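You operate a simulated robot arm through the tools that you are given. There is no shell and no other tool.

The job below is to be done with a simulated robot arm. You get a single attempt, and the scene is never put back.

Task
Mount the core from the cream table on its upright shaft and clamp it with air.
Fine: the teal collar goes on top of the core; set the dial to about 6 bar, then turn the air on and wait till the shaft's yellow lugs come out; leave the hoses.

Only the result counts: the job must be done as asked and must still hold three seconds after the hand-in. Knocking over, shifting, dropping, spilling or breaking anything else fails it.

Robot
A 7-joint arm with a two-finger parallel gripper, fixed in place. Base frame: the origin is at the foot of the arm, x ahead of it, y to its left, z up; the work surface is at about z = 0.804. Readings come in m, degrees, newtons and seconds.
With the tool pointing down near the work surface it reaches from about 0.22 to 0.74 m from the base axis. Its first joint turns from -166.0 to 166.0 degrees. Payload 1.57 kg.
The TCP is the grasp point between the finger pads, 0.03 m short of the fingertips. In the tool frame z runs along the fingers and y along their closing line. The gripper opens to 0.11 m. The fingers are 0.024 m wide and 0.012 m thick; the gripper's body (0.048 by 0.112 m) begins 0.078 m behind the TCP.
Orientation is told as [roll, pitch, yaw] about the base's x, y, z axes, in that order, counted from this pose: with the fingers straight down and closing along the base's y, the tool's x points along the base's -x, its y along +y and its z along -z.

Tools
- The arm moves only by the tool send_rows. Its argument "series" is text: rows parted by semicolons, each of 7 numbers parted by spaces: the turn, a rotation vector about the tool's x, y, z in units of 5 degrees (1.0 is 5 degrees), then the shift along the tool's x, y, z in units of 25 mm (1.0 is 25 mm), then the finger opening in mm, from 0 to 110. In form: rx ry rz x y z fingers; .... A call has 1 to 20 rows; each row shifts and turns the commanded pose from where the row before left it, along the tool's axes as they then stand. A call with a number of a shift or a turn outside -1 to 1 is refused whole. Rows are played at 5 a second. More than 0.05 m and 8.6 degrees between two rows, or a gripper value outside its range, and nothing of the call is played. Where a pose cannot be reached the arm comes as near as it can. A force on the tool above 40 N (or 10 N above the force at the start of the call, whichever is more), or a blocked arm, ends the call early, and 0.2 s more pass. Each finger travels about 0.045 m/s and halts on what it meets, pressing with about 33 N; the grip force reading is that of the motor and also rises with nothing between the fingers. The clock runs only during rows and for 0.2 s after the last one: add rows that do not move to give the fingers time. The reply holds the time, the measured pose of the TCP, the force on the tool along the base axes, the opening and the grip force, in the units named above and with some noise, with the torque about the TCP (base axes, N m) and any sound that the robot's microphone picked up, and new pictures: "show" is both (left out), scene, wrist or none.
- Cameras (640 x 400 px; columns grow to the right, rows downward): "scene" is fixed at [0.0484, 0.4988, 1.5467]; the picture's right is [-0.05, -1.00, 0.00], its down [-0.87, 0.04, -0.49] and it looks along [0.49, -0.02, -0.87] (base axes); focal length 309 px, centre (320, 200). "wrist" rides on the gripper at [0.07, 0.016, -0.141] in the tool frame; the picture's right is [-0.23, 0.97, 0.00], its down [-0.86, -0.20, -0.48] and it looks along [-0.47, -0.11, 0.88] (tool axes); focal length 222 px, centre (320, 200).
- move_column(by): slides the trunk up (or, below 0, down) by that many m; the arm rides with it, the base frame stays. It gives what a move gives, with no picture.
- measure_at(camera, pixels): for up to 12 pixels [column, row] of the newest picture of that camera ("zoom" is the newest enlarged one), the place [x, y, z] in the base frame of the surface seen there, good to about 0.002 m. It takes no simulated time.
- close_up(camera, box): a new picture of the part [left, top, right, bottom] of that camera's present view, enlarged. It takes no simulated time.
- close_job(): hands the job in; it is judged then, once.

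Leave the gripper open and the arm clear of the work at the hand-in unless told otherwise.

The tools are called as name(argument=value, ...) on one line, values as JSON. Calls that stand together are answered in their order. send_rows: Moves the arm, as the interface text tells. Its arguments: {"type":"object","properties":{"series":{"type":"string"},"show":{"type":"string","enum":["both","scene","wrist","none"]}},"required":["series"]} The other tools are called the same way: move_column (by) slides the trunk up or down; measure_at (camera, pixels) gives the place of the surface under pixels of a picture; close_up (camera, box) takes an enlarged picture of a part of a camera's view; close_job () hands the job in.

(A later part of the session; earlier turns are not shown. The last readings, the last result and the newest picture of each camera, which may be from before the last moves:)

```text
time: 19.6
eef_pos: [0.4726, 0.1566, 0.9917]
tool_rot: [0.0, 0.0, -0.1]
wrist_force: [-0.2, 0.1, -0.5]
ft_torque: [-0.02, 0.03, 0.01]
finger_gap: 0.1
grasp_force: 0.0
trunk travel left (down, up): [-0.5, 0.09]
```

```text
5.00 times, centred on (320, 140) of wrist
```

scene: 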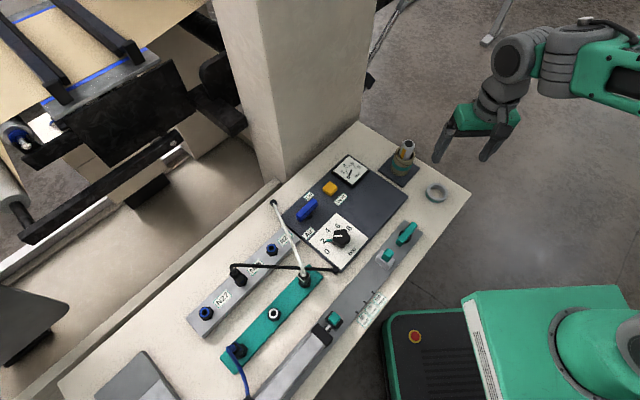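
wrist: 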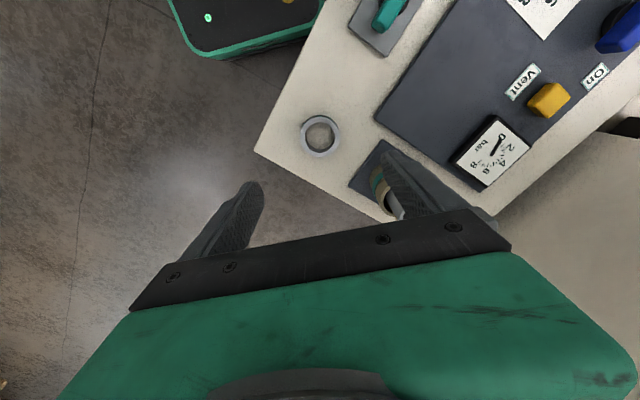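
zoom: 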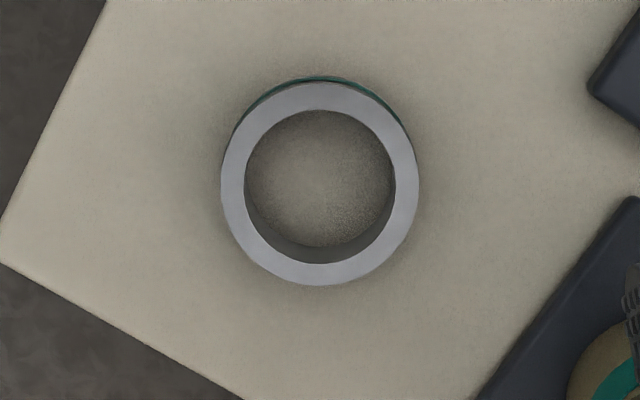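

The ring is centred within about 1 mm. I descend 150 mm toward it with the fingers at 100 mm.

send_rows(series="0 0 0 0.04 -0.01 0.8 100; 0 0 0 0 0 0.8 100; 0 0 0 0 0 0.8 100; 0 0 0 0 0 0.8 100; 0 0 0 0 0 0.8 90; 0 0 0 0 0 0.8 85; 0 0 0 0 0 0.8 85; 0 0 0 0 0 0.4 85; 0 0 0 0 0 0 85")

close_up(camera="scene", box=[400, 150, 475, 225])

close_up(camera="wrist", box=[260, 120, 380, 240])

```text
time: 21.6
eef_pos: [0.4716, 0.1552, 0.8436]
tool_rot: [0.0, 0.0, 0.0]
wrist_force: [-0.3, 0.2, 0.8]
ft_torque: [0.01, 0.02, 0.0]
finger_gap: 0.0852
grasp_force: 0.1
trunk travel left (down, up): [-0.5, 0.09]
```

scene: 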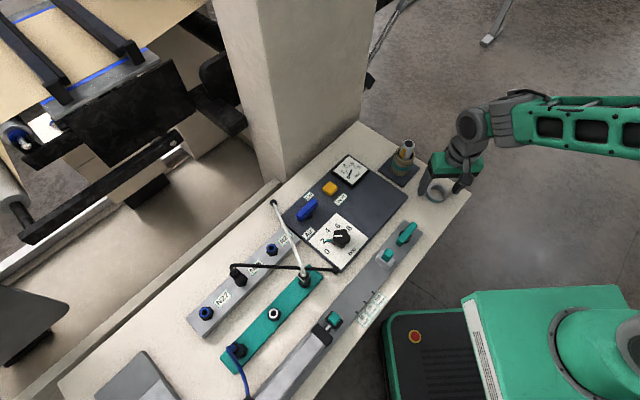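
wrist: 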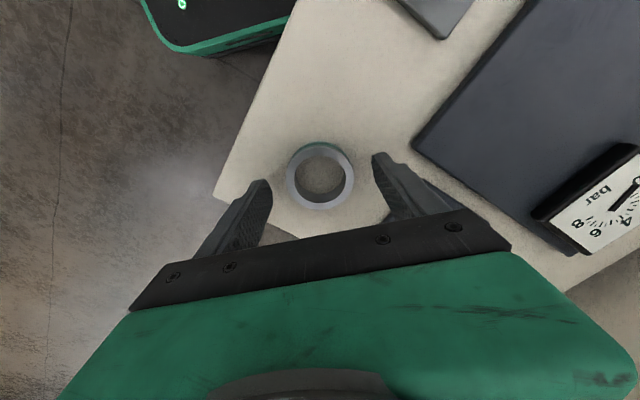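

```text
5.33 times, centred on (438, 188) of scene
```

zoom: 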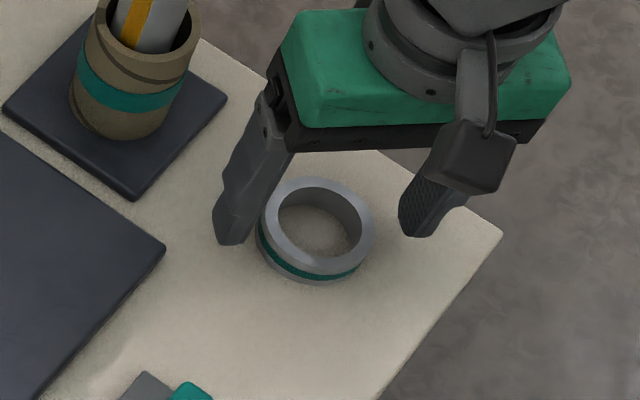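

```text
3.33 times, centred on (320, 180) of wrist
```

zoom: 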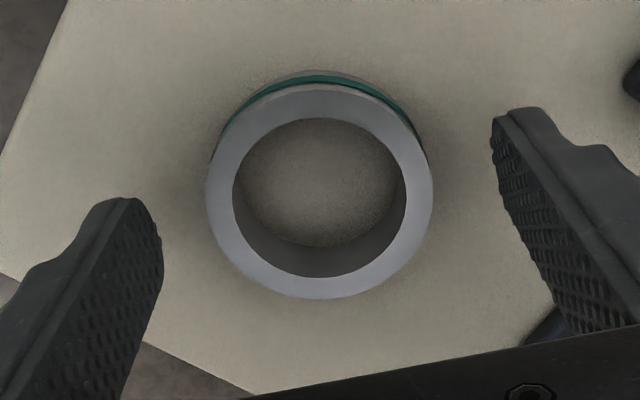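

The ring is about 1.5 mm to −x of the grasp point; I correct, lower 9 mm more (tips ≈ 5 mm above the table), and close.

send_rows(series="0 0 0 0.06 0 0.18 85; 0 0 0 0 0 0.2 85; 0 0 0 0 0 0 85; 0 0 0 0 0 0 70; 0 0 0 0 0 0 60; 0 0 0 0 0 0 50; 0 0 0 0 0 0 48; 0 0 0 0 0 0 48")

close_up(camera="scene", box=[400, 150, 475, 225])

```text
time: 23.4
eef_pos: [0.47, 0.1565, 0.8353]
tool_rot: [-0.1, 0.0, 0.0]
wrist_force: [-0.5, 0.9, -0.6]
ft_torque: [-0.02, 0.02, 0.05]
finger_gap: 0.0542
grasp_force: 32.9
trunk travel left (down, up): [-0.5, 0.09]
```

scene: 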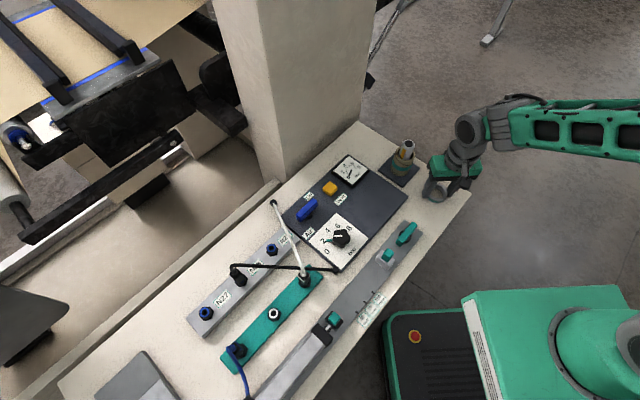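
wrist: 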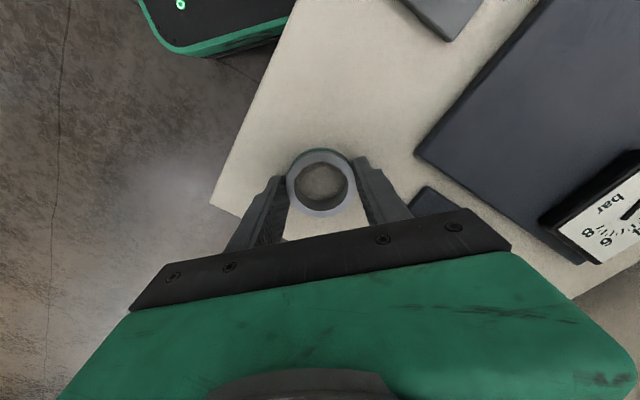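

```text
5.33 times, centred on (438, 188) of scene
```

zoom: 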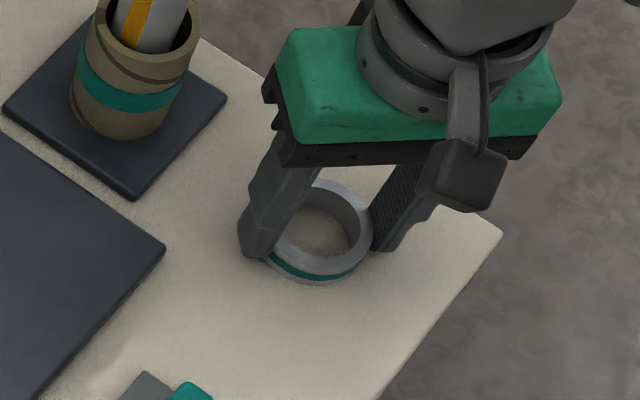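

Ring gripped (54 mm, 33 N). I lift it 150 mm and look.

send_rows(series="0 0 0 0 0 -0.4 48; 0 0 0 0 0 -0.8 48; 0 0 0 0 0 -0.8 48; 0 0 0 0 0 -0.8 48; 0 0 0 0 0 -0.8 48; 0 0 0 0 0 -0.8 48; 0 0 0 0 0 -0.8 48; 0 0 0 0 0 -0.8 48; 0 0 0 0 0 0 48")

```text
time: 25.4
eef_pos: [0.4689, 0.1579, 0.9862]
tool_rot: [-0.1, 0.0, 0.0]
wrist_force: [-0.4, 0.2, -0.9]
ft_torque: [0.02, -0.01, 0.01]
finger_gap: 0.0538
grasp_force: 33.4
trunk travel left (down, up): [-0.5, 0.09]
```

scene: 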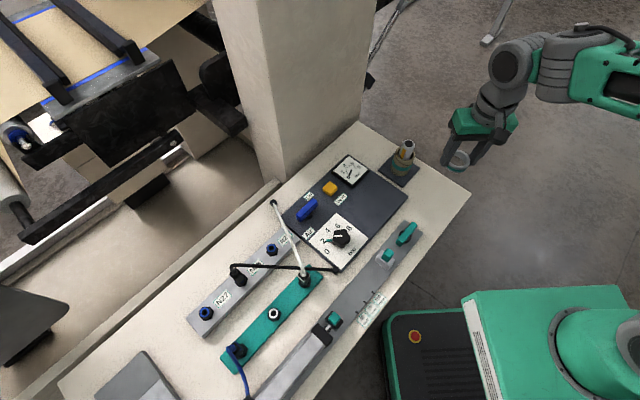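
wrist: 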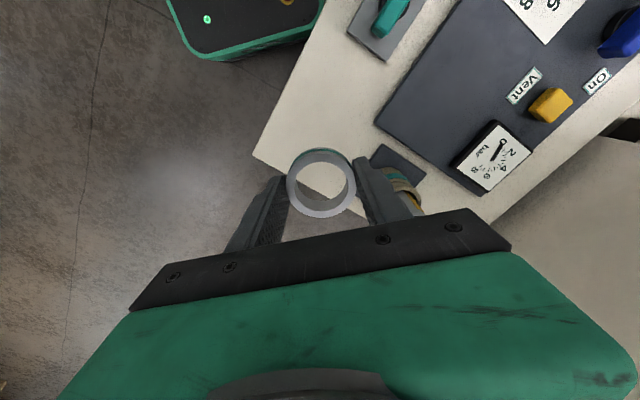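

The ring is held level. I move it over the shaft.

send_rows(series="0 0 0 -0.6 0.58 0 48; 0 0 0 -0.75 0.73 0 48; 0 0 0 -0.75 0.73 0 48; 0 0 0 -0.75 0.73 0 48; 0 0 0 -0.74 0.7 0 48; 0 0 0 0 0 0 48; 0 0 0 0 0 0 48")

close_up(camera="scene", box=[380, 100, 455, 190])

close_up(camera="wrist", box=[260, 100, 380, 240])

```text
time: 27.0
eef_pos: [0.5587, 0.2461, 0.9857]
tool_rot: [0.0, 0.0, 0.1]
wrist_force: [0.2, -0.2, -0.2]
ft_torque: [0.04, 0.01, 0.02]
finger_gap: 0.0541
grasp_force: 33.2
trunk travel left (down, up): [-0.5, 0.09]
```

scene: 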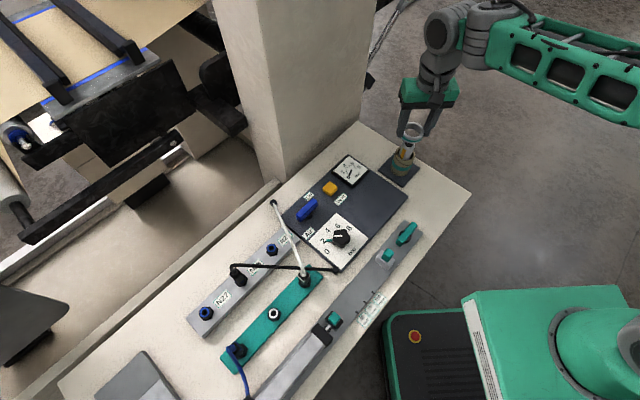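
wrist: 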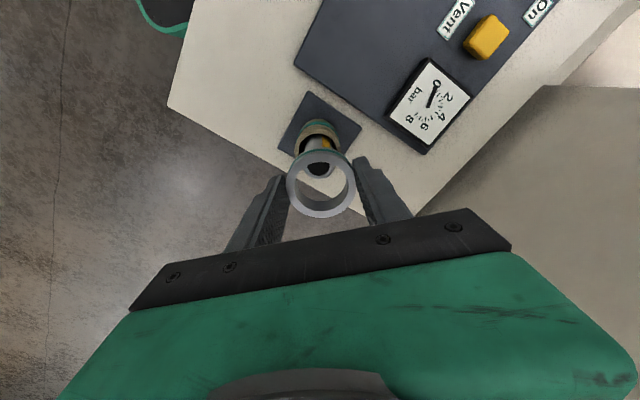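

```text
4.44 times, centred on (418, 145) of scene
```

zoom: 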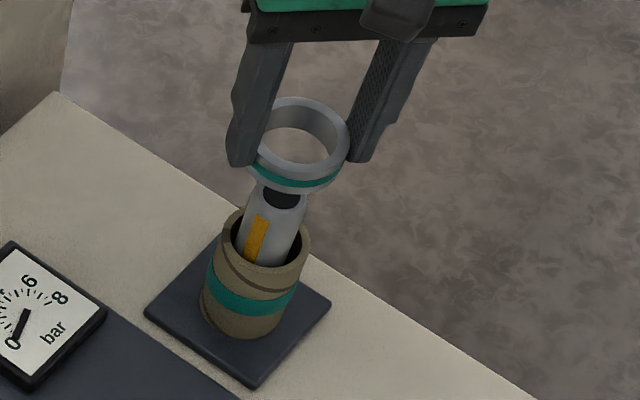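

```text
2.86 times, centred on (320, 170) of wrist
```

zoom: 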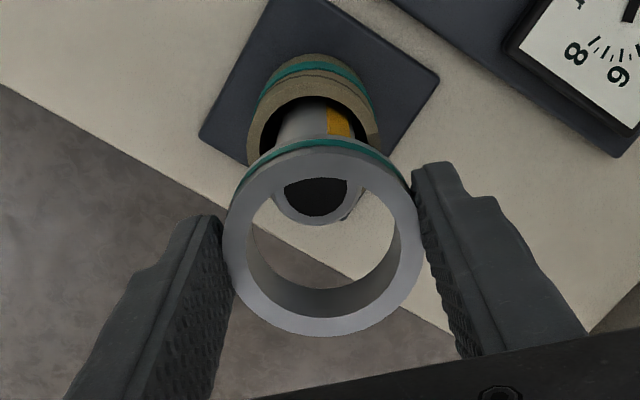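

The ring is ≈ 2 mm to +y and 1–1.5 mm to −x of the shaft axis. I correct and lower 50 mm so that the shaft enters the ring.

send_rows(series="0 0 0 -0.052 -0.084 0 48; 0 0 0 0 0 0 48; 0 0 0 0 0 0.5 48; 0 0 0 0 0 0.5 48; 0 0 0 0 0 0.5 48; 0 0 0 0 0 0.5 48; 0 0 0 0 0 0 48")

close_up(camera="scene", box=[380, 110, 440, 180])

close_up(camera="wrist", box=[260, 100, 380, 240])

```text
time: 28.6
eef_pos: [0.5568, 0.2402, 0.9295]
tool_rot: [-0.3, 0.8, 0.0]
wrist_force: [-0.9, 0.0, -2.8]
ft_torque: [0.04, -0.08, -0.01]
finger_gap: 0.0528
grasp_force: 32.7
trunk travel left (down, up): [-0.5, 0.09]
```

scene: 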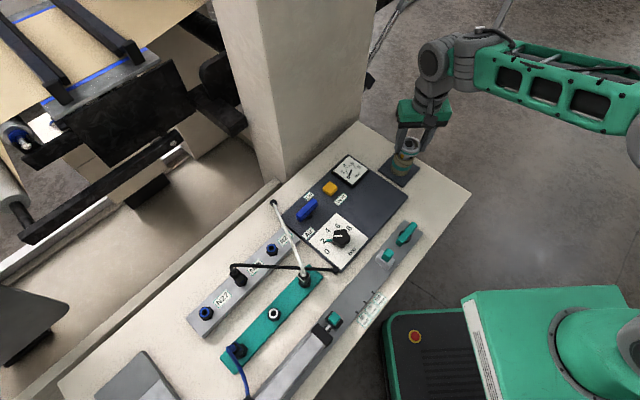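
wrist: 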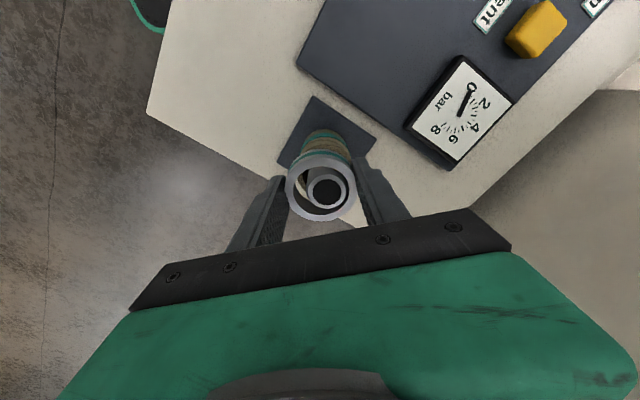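

```text
5.71 times, centred on (410, 145) of scene
```

zoom: 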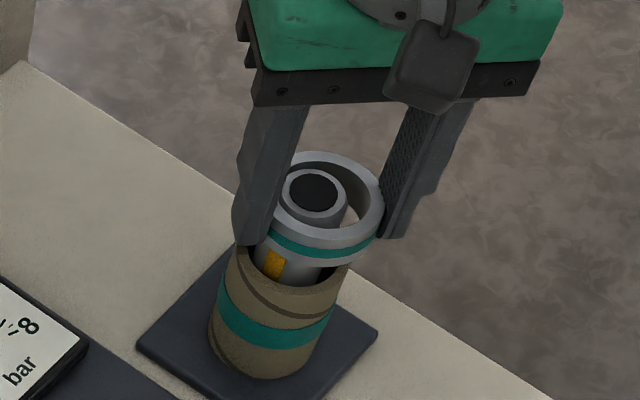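

```text
2.86 times, centred on (320, 170) of wrist
```

zoom: 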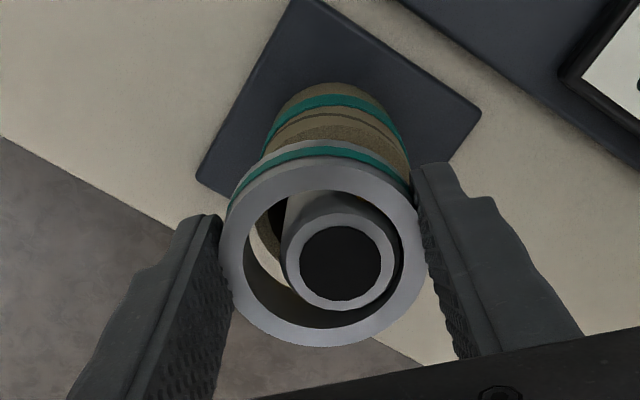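

The reading shows an unexpected drift (x −2 mm, y −6 mm, slight tilt). I wait with a motionless row and read again.

send_rows(series="0 0 0 0 0 0 48; 0 0 0 0 0 0 48", show="none")

close_up(camera="wrist", box=[260, 100, 380, 240])

```text
time: 29.2
eef_pos: [0.5605, 0.2419, 0.9364]
tool_rot: [0.0, 0.1, -0.1]
wrist_force: [0.3, 0.0, -0.5]
ft_torque: [-0.01, 0.0, 0.01]
finger_gap: 0.0527
grasp_force: 32.7
trunk travel left (down, up): [-0.5, 0.09]
```

```text
2.86 times, centred on (320, 170) of wrist
```

zoom: 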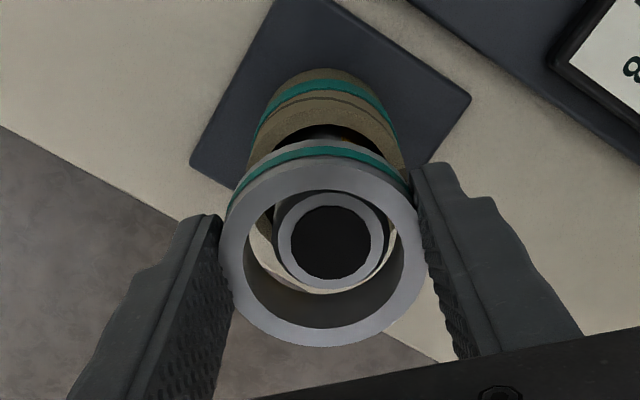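

The arm has recovered to (0.5605, 0.2419, 0.9364), but the grip gap changed by 1.3 mm, so the ring may have moved in the grip. I look closely.

close_up(camera="scene", box=[385, 105, 435, 175])

measure_at(camera="zoom", pixels=[[300, 240], [330, 243], [360, 220], [372, 180], [340, 130], [300, 130], [300, 262], [320, 270], [310, 175], [330, 290], [300, 285], [280, 215]])

```text
5.71 times, centred on (410, 140) of scene
```

zoom: 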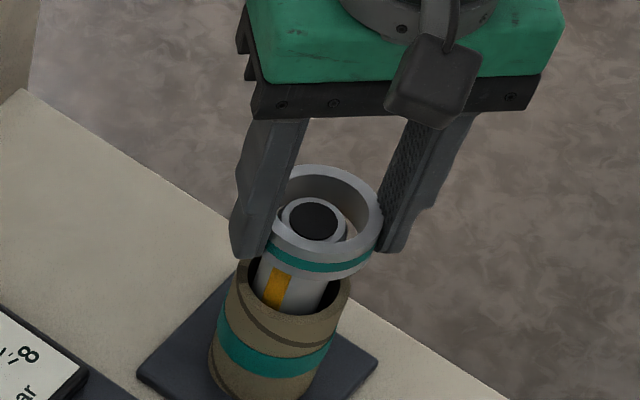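

```text
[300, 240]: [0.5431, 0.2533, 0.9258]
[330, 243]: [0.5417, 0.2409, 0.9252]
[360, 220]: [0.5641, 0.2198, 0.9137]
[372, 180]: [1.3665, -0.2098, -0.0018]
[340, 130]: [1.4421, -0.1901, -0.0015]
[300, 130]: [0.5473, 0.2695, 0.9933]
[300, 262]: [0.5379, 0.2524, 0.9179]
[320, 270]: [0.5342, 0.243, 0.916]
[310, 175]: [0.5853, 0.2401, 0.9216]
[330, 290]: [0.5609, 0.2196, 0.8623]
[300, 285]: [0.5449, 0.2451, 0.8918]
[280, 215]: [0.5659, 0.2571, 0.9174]
```

The ring is tilted ~5° in the grip (near side z 0.9255, far side 0.9216); it will level when set on the core's flat top. I recentre (−2 mm x, +1.6 mm y) and lower 23 mm slowly.

send_rows(series="0 0 0 0.08 0.064 0 48; 0 0 0 0 0 0 48; 0 0 0 0 0 0.3 48; 0 0 0 0 0 0.3 48; 0 0 0 0 0 0.32 48; 0 0 0 0 0 0 48; 0 0 0 0 0 0 48")

close_up(camera="scene", box=[385, 120, 435, 190])

close_up(camera="wrist", box=[260, 100, 380, 240])

```text
time: 30.8
eef_pos: [0.559, 0.2431, 0.9125]
tool_rot: [0.0, 0.0, -0.1]
wrist_force: [-0.1, -0.3, -0.4]
ft_torque: [0.01, 0.0, 0.03]
finger_gap: 0.0527
grasp_force: 33.6
trunk travel left (down, up): [-0.5, 0.09]
```

scene: 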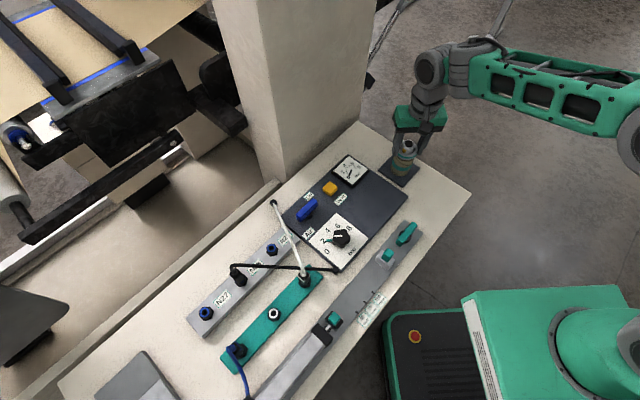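
wrist: 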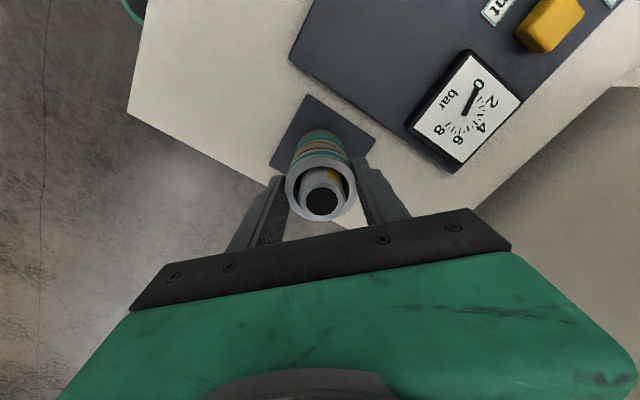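

```text
5.71 times, centred on (410, 155) of scene
```

zoom: 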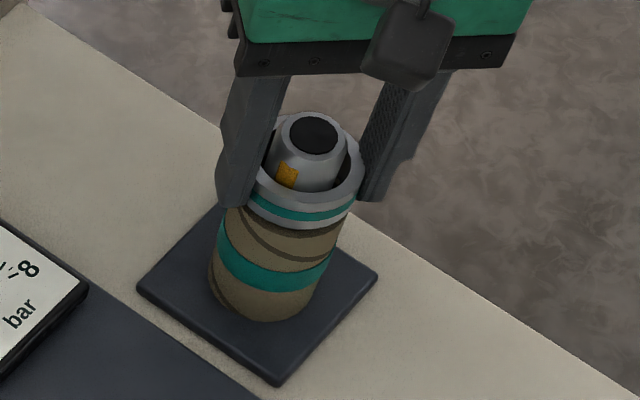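

```text
2.86 times, centred on (320, 170) of wrist
```

zoom: 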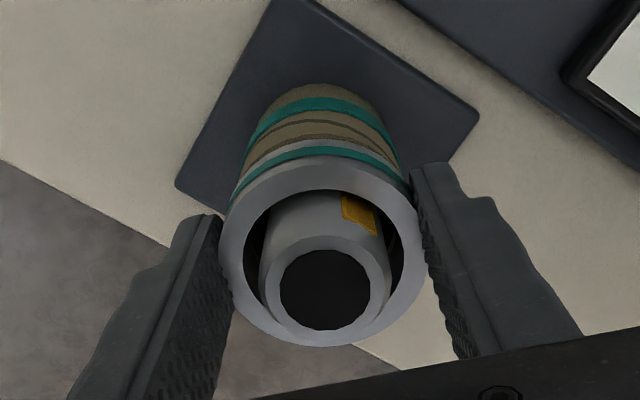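

The ring is around the shaft just above the core. I continue in 1 mm steps until contact.

send_rows(series="0 0 0 0 0 0.04 48; 0 0 0 0 0 0 48", show="none")

close_up(camera="scene", box=[385, 125, 430, 175])

measure_at(camera="zoom", pixels=[[320, 243], [340, 238], [280, 215], [395, 175], [320, 265], [320, 290], [340, 110], [345, 125], [390, 150], [300, 300]])

```text
time: 31.4
eef_pos: [0.5593, 0.2434, 0.911]
tool_rot: [0.0, 0.0, -0.1]
wrist_force: [0.6, -1.1, -1.0]
ft_torque: [0.0, 0.0, -0.03]
finger_gap: 0.0523
grasp_force: 32.6
trunk travel left (down, up): [-0.5, 0.09]
```

```text
8.00 times, centred on (408, 150) of scene
```

zoom: 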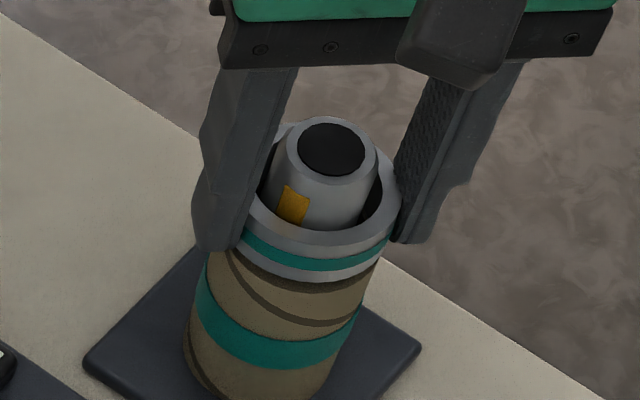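

```text
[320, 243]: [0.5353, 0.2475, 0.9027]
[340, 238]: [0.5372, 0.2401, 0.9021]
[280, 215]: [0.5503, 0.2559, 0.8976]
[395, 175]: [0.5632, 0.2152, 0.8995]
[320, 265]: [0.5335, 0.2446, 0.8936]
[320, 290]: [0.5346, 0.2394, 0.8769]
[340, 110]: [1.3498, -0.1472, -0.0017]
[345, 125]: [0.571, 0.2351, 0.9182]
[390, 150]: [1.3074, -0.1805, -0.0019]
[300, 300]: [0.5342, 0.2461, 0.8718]
```

send_rows(series="0 0 0 0 0 0.04 48; 0 0 0 0 0 0.04 48; 0 0 0 0 0 0 48", show="none")

```text
time: 32.2
eef_pos: [0.5596, 0.2426, 0.9081]
tool_rot: [-0.1, 0.0, 0.1]
wrist_force: [0.0, -0.5, -0.5]
ft_torque: [-0.03, -0.01, 0.04]
finger_gap: 0.0526
grasp_force: 33.0
trunk travel left (down, up): [-0.5, 0.09]
```

send_rows(series="0 0 0 0 0 0.04 48; 0 0 0 0 0 0.04 48; 0 0 0 0 0 0 48", show="none")

close_up(camera="scene", box=[385, 125, 430, 175])

```text
time: 33.0
eef_pos: [0.5589, 0.2438, 0.9085]
tool_rot: [0.0, 0.0, -0.1]
wrist_force: [0.1, -0.6, 2.0]
ft_torque: [-0.07, 0.01, -0.02]
finger_gap: 0.0525
grasp_force: 33.1
trunk travel left (down, up): [-0.5, 0.09]
```

```text
8.00 times, centred on (408, 150) of scene
```

zoom: 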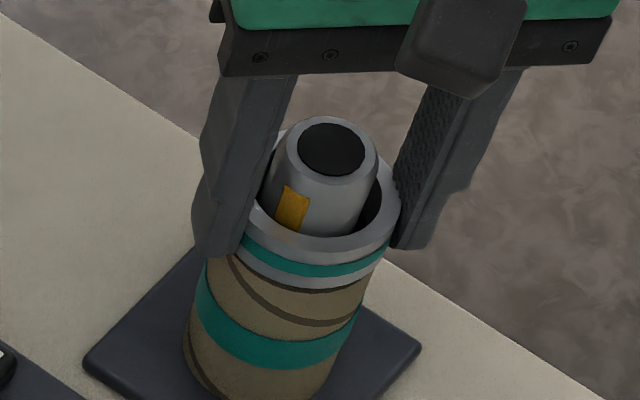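

Contact begins (≈ 2.5 N). One more millimetre to level it.

send_rows(series="0 0 0 0 0 0.03 48; 0 0 0 0 0 0 48", show="none")

close_up(camera="scene", box=[385, 125, 430, 175])

measure_at(camera="zoom", pixels=[[320, 247], [340, 242], [278, 225], [395, 180], [320, 270], [320, 295], [390, 170], [270, 140], [283, 130]])

```text
time: 33.6
eef_pos: [0.5594, 0.2425, 0.9081]
tool_rot: [0.1, -0.1, 0.0]
wrist_force: [0.5, -0.1, 9.6]
ft_torque: [-0.21, -0.08, 0.0]
finger_gap: 0.0524
grasp_force: 32.8
trunk travel left (down, up): [-0.5, 0.09]
```

```text
8.00 times, centred on (408, 150) of scene
```

zoom: 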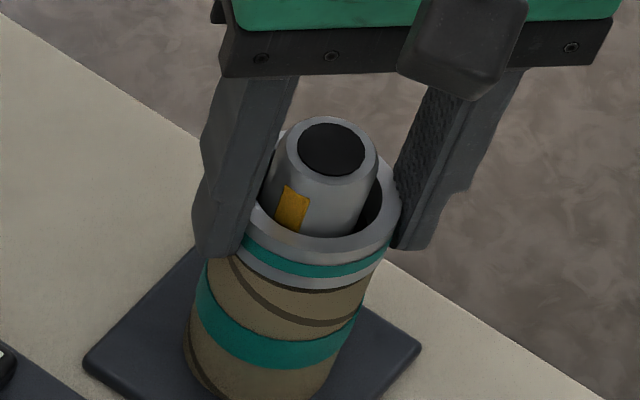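

```text
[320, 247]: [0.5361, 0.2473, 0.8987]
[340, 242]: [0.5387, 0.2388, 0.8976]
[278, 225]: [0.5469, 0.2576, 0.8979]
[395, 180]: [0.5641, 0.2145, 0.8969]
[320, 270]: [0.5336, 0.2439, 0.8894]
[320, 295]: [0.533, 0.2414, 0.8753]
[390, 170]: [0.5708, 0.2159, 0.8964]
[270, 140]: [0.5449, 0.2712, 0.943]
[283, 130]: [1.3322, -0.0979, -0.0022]
```

Ring is pressed on the core (≈ 10 N), top at 0.897–0.899 versus 0.895 expected when flat. I release it now.

send_rows(series="0 0 0 0 0 0 54; 0 0 0 0 0 0 60; 0 0 0 0 0 0 70; 0 0 0 0 0 0 80; 0 0 0 0 0 0 80")

close_up(camera="scene", box=[385, 125, 430, 175])

close_up(camera="wrist", box=[260, 100, 380, 240])

```text
time: 34.8
eef_pos: [0.5589, 0.2422, 0.9056]
tool_rot: [0.0, 0.1, 0.0]
wrist_force: [-0.4, -0.7, -0.4]
ft_torque: [-0.02, 0.02, -0.01]
finger_gap: 0.0801
grasp_force: 0.1
trunk travel left (down, up): [-0.5, 0.09]
```

scene: 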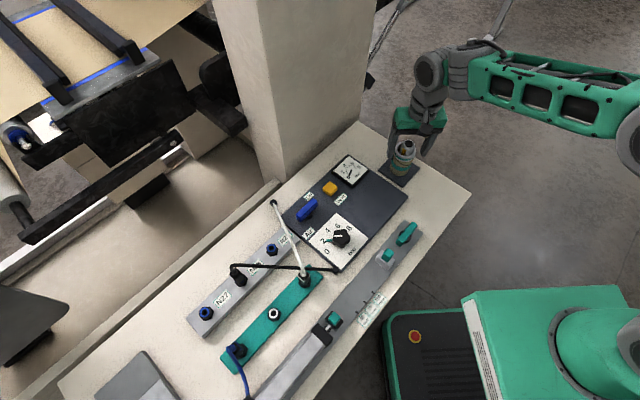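
wrist: 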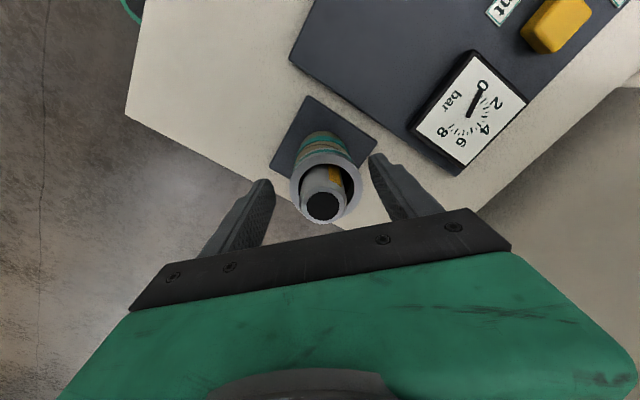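

```text
8.00 times, centred on (408, 150) of scene
```

zoom: 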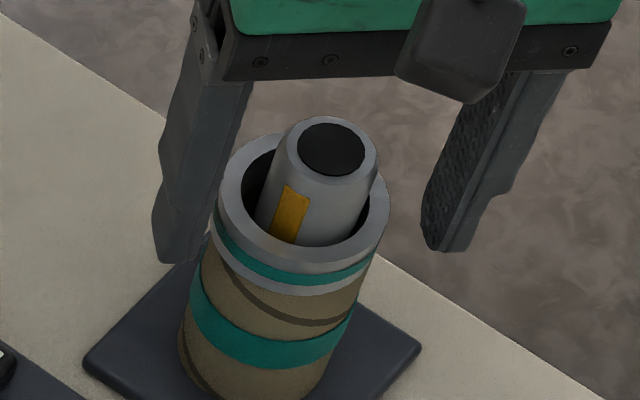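

```text
2.86 times, centred on (320, 170) of wrist
```

zoom: 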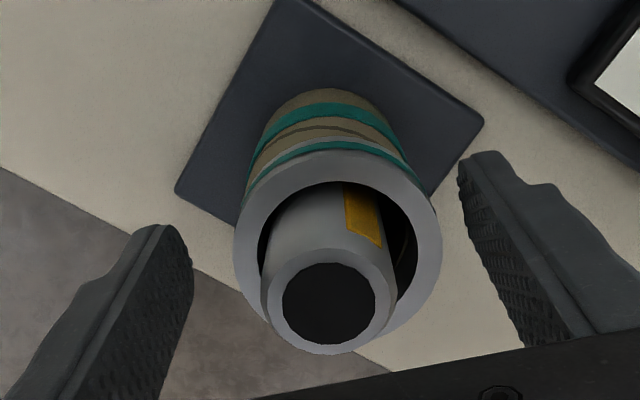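

After release the ring seems to have shifted a few mm to +y. I measure its seat.

measure_at(camera="wrist", pixels=[[293, 190], [355, 190], [324, 158], [300, 170], [348, 170], [296, 205], [350, 208], [322, 206]])

close_up(camera="scene", box=[385, 125, 430, 185])

measure_at(camera="zoom", pixels=[[270, 280], [240, 245], [300, 290], [345, 280], [250, 310], [380, 230], [290, 318], [335, 318], [270, 175], [250, 190], [375, 200], [240, 205]])

```text
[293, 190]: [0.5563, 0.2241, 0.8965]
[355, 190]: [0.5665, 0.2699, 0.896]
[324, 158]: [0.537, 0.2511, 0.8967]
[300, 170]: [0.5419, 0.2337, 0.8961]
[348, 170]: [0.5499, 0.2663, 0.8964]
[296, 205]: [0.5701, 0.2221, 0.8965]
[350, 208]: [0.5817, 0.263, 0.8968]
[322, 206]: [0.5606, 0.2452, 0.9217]
```

```text
6.67 times, centred on (408, 155) of scene
```

zoom: 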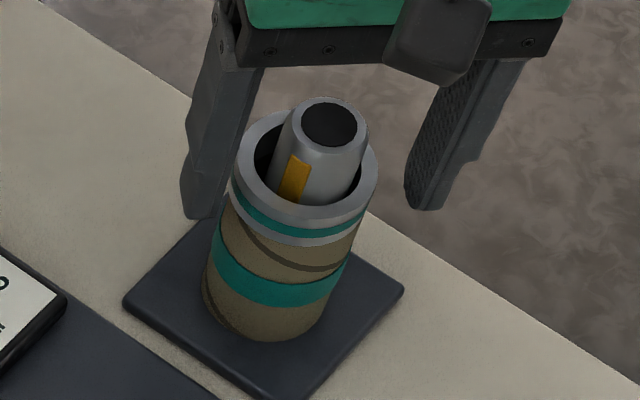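

```text
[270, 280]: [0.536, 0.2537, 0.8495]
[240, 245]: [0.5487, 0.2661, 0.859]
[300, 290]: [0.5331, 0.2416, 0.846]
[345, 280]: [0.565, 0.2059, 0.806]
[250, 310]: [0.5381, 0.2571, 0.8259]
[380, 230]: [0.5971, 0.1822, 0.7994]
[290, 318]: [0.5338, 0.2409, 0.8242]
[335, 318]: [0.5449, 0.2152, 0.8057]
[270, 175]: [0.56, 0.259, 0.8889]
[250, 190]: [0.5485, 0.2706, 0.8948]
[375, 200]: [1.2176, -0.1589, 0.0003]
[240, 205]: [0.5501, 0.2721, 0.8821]
```

The ring lies flat (z ≈ 0.896 all round), but sits some 3 mm to +y of the shaft. I'll nudge it gently to centre: lower 12 mm with open fingers, close only to 55.5 mm (no clamping), open again.

send_rows(series="0 0 0 0 0.02 0.24 80; 0 0 0 0 0 0.24 80; 0 0 0 0 0 0 72; 0 0 0 0 0 0 66; 0 0 0 0 0 0 61; 0 0 0 0 0 0 58; 0 0 0 0 0 0 56; 0 0 0 0 0 0 55.5; 0 0 0 0 0 0 55.5; 0 0 0 0 0 0 55.5")

close_up(camera="scene", box=[385, 125, 430, 185])

close_up(camera="wrist", box=[260, 100, 380, 240])

```text
time: 37.0
eef_pos: [0.5596, 0.2425, 0.8933]
tool_rot: [-0.1, -0.1, 0.0]
wrist_force: [0.3, -0.1, -0.5]
ft_torque: [-0.03, -0.01, -0.03]
finger_gap: 0.0562
grasp_force: 0.6
trunk travel left (down, up): [-0.5, 0.09]
```

scene: 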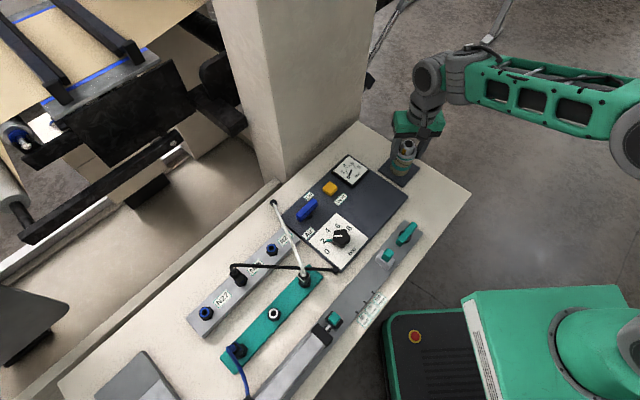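
wrist: 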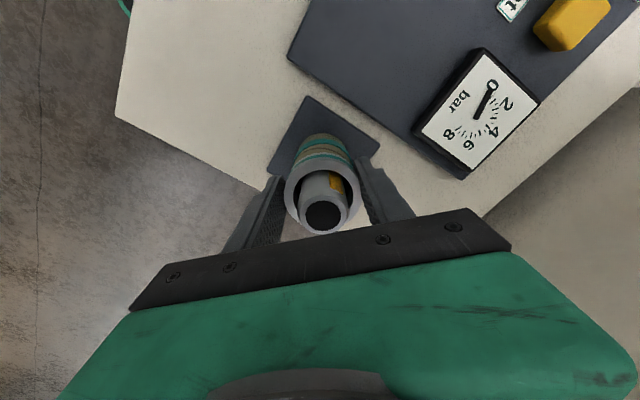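

```text
6.67 times, centred on (408, 155) of scene
```

zoom: 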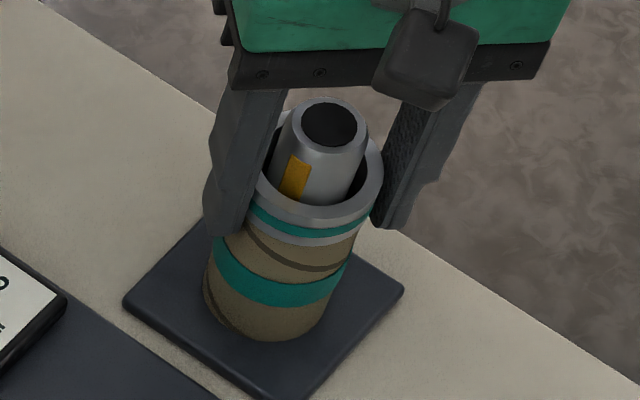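

```text
2.86 times, centred on (320, 170) of wrist
```

zoom: 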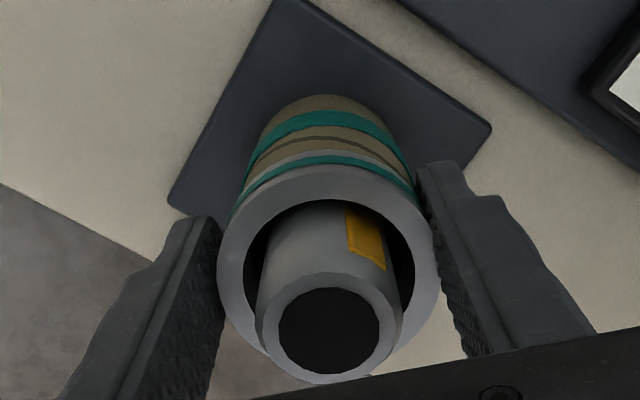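

The ring is now centred in y around the shaft. I open and rise straight up 120 mm.

send_rows(series="0 0 0 0 0 0 62; 0 0 0 0 0 0 72; 0 0 0 0 0 0 82; 0 0 0 0 0 -0.4 82; 0 0 0 0 0 -0.8 82; 0 0 0 0 0 -0.8 82; 0 0 0 0 0 -0.8 82; 0 0 0 0 0 -0.8 82; 0 0 0 0 0 -0.8 82; 0 0 0 0 0 -0.8 82; 0 0 0 0 0 0 82")

close_up(camera="scene", box=[385, 125, 430, 185])

close_up(camera="wrist", box=[260, 80, 380, 220])

```text
time: 39.4
eef_pos: [0.559, 0.2412, 1.0255]
tool_rot: [0.0, 0.0, -0.1]
wrist_force: [-0.2, -0.5, 0.0]
ft_torque: [0.01, 0.02, -0.01]
finger_gap: 0.0819
grasp_force: 0.1
trunk travel left (down, up): [-0.5, 0.09]
```

scene: 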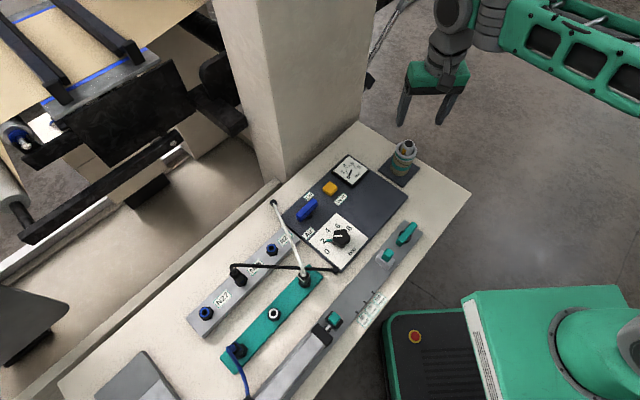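
wrist: 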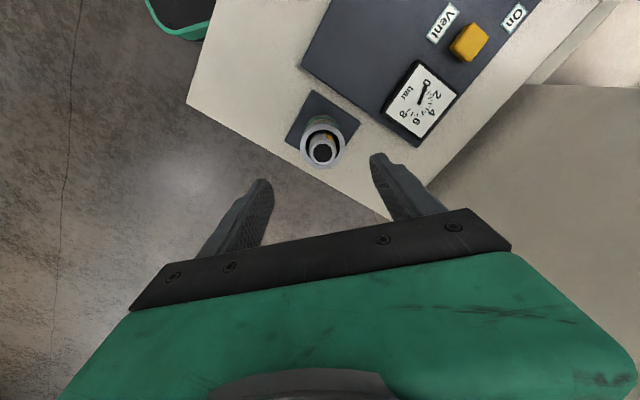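

```text
6.67 times, centred on (408, 155) of scene
```

zoom: 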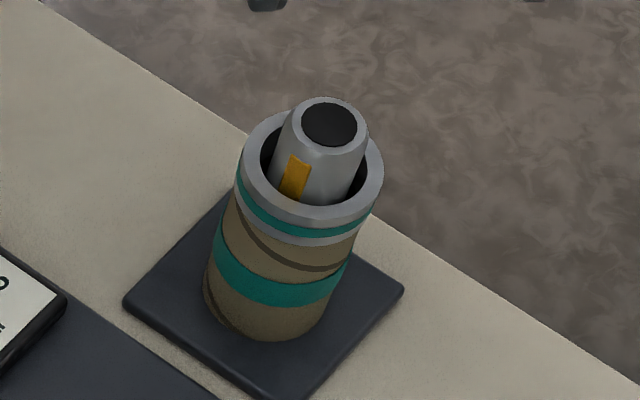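

```text
2.86 times, centred on (320, 150) of wrist
```

zoom: 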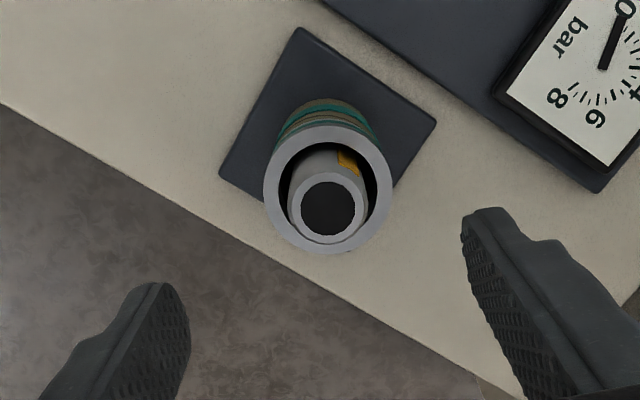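

The assembly looks good. Before approaching the dial I check the heights of hoses and nearby items.

close_up(camera="scene", box=[225, 180, 385, 300])

measure_at(camera="scene", pixels=[[274, 203], [283, 225], [290, 245], [297, 262], [303, 278], [335, 268], [320, 268], [290, 267], [341, 236], [309, 207], [300, 214], [390, 252]])

```text
3.33 times, centred on (305, 240) of scene
```

zoom: 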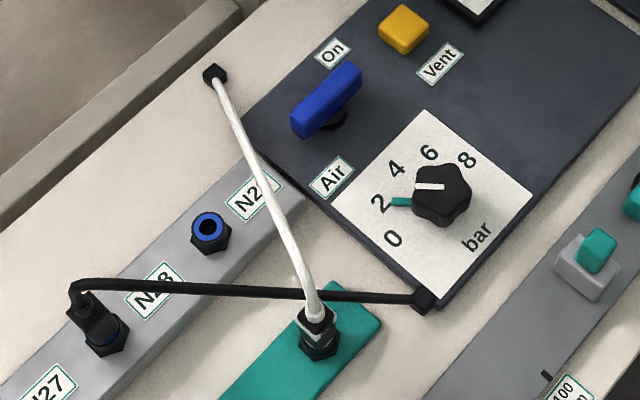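

```text
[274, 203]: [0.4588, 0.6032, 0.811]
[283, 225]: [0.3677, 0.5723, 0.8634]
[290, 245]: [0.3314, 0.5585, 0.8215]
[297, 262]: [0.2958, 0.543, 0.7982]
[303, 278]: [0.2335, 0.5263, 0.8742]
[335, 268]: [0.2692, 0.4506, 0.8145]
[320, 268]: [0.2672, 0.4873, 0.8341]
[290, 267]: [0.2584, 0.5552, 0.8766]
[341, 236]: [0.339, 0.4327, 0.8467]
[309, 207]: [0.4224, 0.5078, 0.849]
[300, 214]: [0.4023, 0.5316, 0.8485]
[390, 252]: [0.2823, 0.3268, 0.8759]
```

Hoses run lower (max ≈ 0.877) and at least 90 mm away from the knob. I enlarge the knob to see its lobes.

close_up(camera="scene", box=[322, 215, 362, 255])

close_up(camera="scene", box=[285, 185, 330, 230])

```text
10.00 times, centred on (342, 235) of scene
```

zoom: 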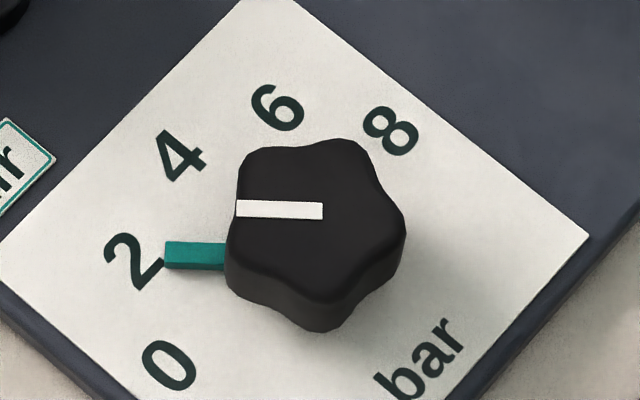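

```text
8.89 times, centred on (308, 208) of scene
```

zoom: 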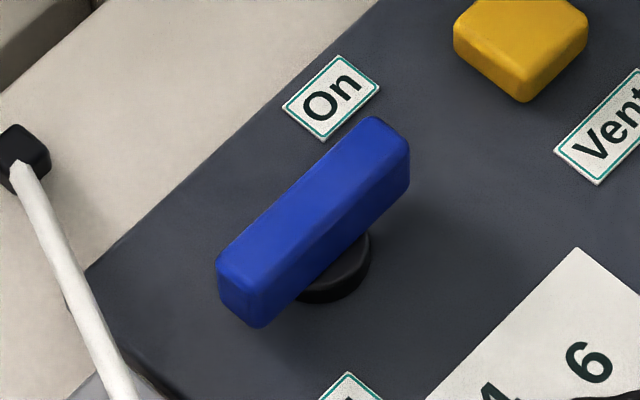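

The knob is five-lobed, with the white pointer over a valley at ≈ 84° and a lobe opposite. I'll grip across a lobe/valley line at 120° (yaw +30°), leaving room to turn ~79° clockwise. Travel above the dial at current height, then yaw +30°.

send_rows(series="0 0 0 0.7 0.6 0 82; 0 0 0 0.98 0.84 0 82; 0 0 0 0.98 0.84 0 82; 0 0 0 0.98 0.84 0 82; 0 0 0 0.98 0.84 0 82; 0 0 0 0.98 0.84 0 82; 0 0 0 0.98 0.84 0 82; 0 0 0 0.98 0.84 0 82; 0 0 0 0.98 0.84 0 82; 0 0 0 0.24 0.24 0 82; 0 0 -1 0 0 0 82; 0 0 -1 0 0 0 82; 0 0 -1 0 0 0 82; 0 0 -1 0 0 0 82; 0 0 -1 0 0 0 82; 0 0 -1 0 0 0 82; 0 0 0 0 0 0 82; 0 0 0 0 0 0 82")

close_up(camera="wrist", box=[240, 80, 400, 220])

```text
time: 43.2
eef_pos: [0.3394, 0.4309, 1.0247]
tool_rot: [0.0, -0.1, 30.0]
wrist_force: [0.6, -0.6, -0.7]
ft_torque: [-0.01, 0.0, 0.02]
finger_gap: 0.0819
grasp_force: 0.0
trunk travel left (down, up): [-0.5, 0.09]
```

scene: 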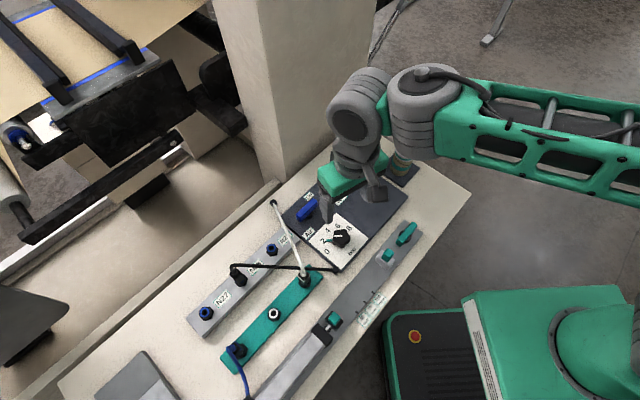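
wrist: 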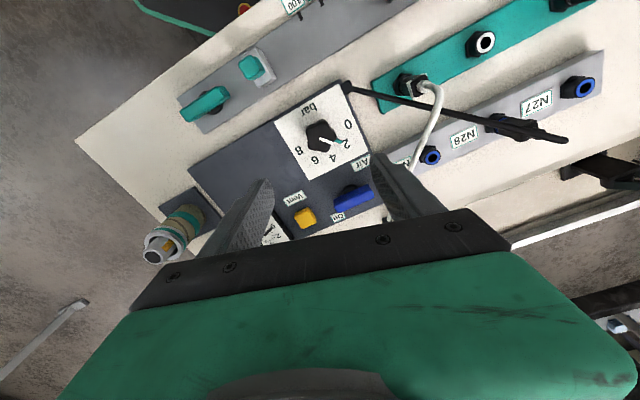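

```text
2.86 times, centred on (320, 150) of wrist
```

zoom: 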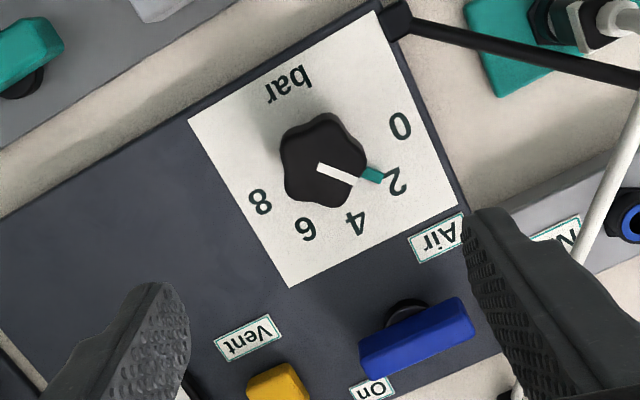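

close_up(camera="wrist", box=[295, 110, 345, 165])

```text
7.27 times, centred on (320, 138) of wrist
```

zoom: 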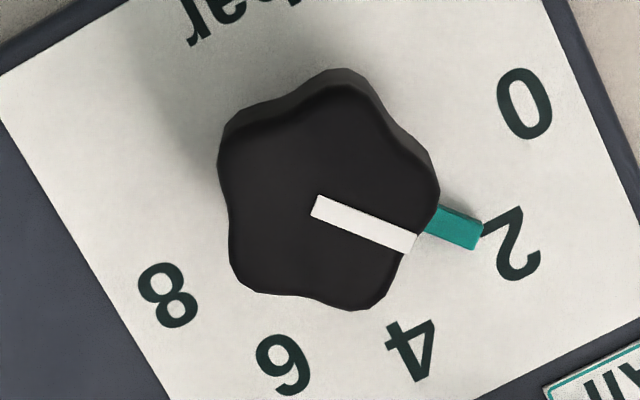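

The knob centre is well under the grasp point. I turn 5° back (yaw 25°) to line the pads up with the lobe and descend 135 mm with the fingers at 72 mm.

send_rows(series="0 0 1 0 0 0 72; 0 0 0 0 0 0.9 72; 0 0 0 0 0 0.9 72; 0 0 0 0 0 0.9 72; 0 0 0 0 0 0.9 72; 0 0 0 0 0 0.9 72; 0 0 0 0 0 0.9 72; 0 0 0 0 0 0 72")

close_up(camera="wrist", box=[250, 110, 390, 220])

```text
time: 45.0
eef_pos: [0.3406, 0.433, 0.8896]
tool_rot: [0.0, 0.0, 25.0]
wrist_force: [0.2, -0.2, 0.1]
ft_torque: [-0.01, -0.01, 0.0]
finger_gap: 0.0722
grasp_force: 0.1
trunk travel left (down, up): [-0.5, 0.09]
```

scene: 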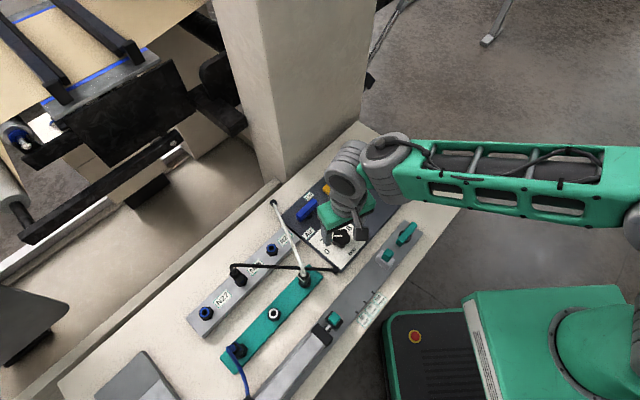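
wrist: 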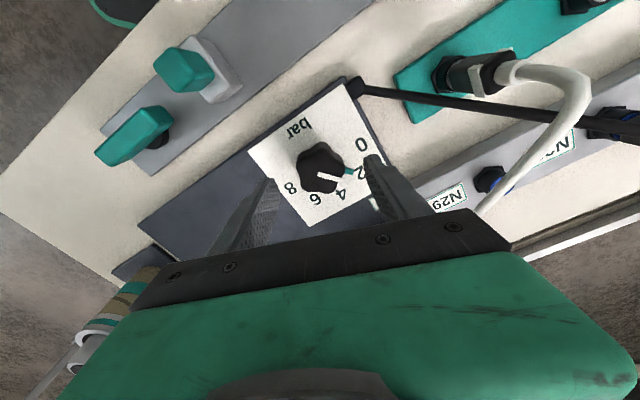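

```text
3.64 times, centred on (320, 165) of wrist
```

zoom: 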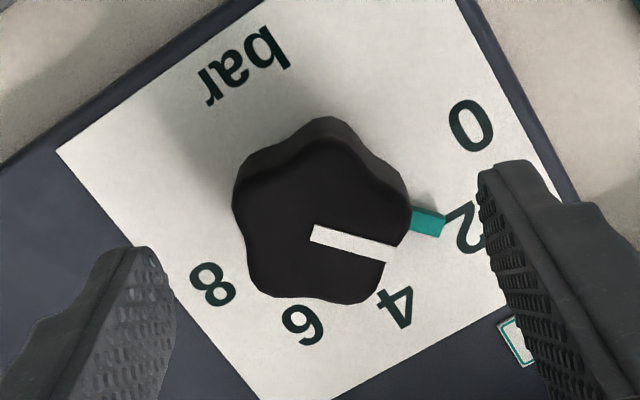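

Well centred. I lower 34 mm (tips ≈ 0.826, above the teal stub at 0.8185) and close on the knob.

send_rows(series="0 0 0 0 0 0.68 72; 0 0 0 0 0 0.66 72; 0 0 0 0 0 0 72; 0 0 0 0 0 0 60; 0 0 0 0 0 0 50; 0 0 0 0 0 0 40; 0 0 0 0 0 0 34; 0 0 0 0 0 0 34")

close_up(camera="wrist", box=[250, 110, 390, 220])

```text
time: 46.8
eef_pos: [0.3389, 0.4327, 0.8573]
tool_rot: [0.0, 0.0, 24.9]
wrist_force: [3.0, -3.6, 1.1]
ft_torque: [-0.2, -0.05, -0.04]
finger_gap: 0.0416
grasp_force: 29.5
trunk travel left (down, up): [-0.5, 0.09]
```

scene: 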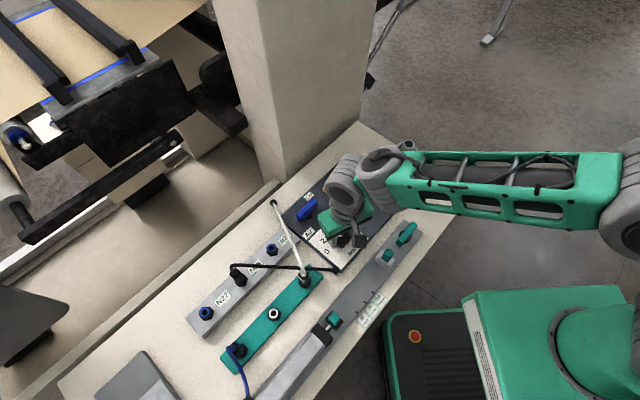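
wrist: 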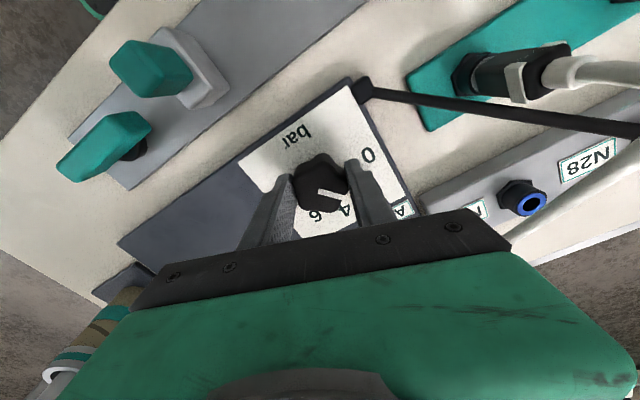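

```text
3.64 times, centred on (320, 165) of wrist
```

zoom: 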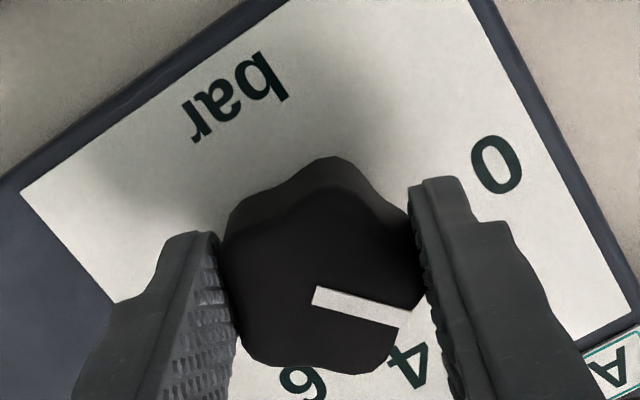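

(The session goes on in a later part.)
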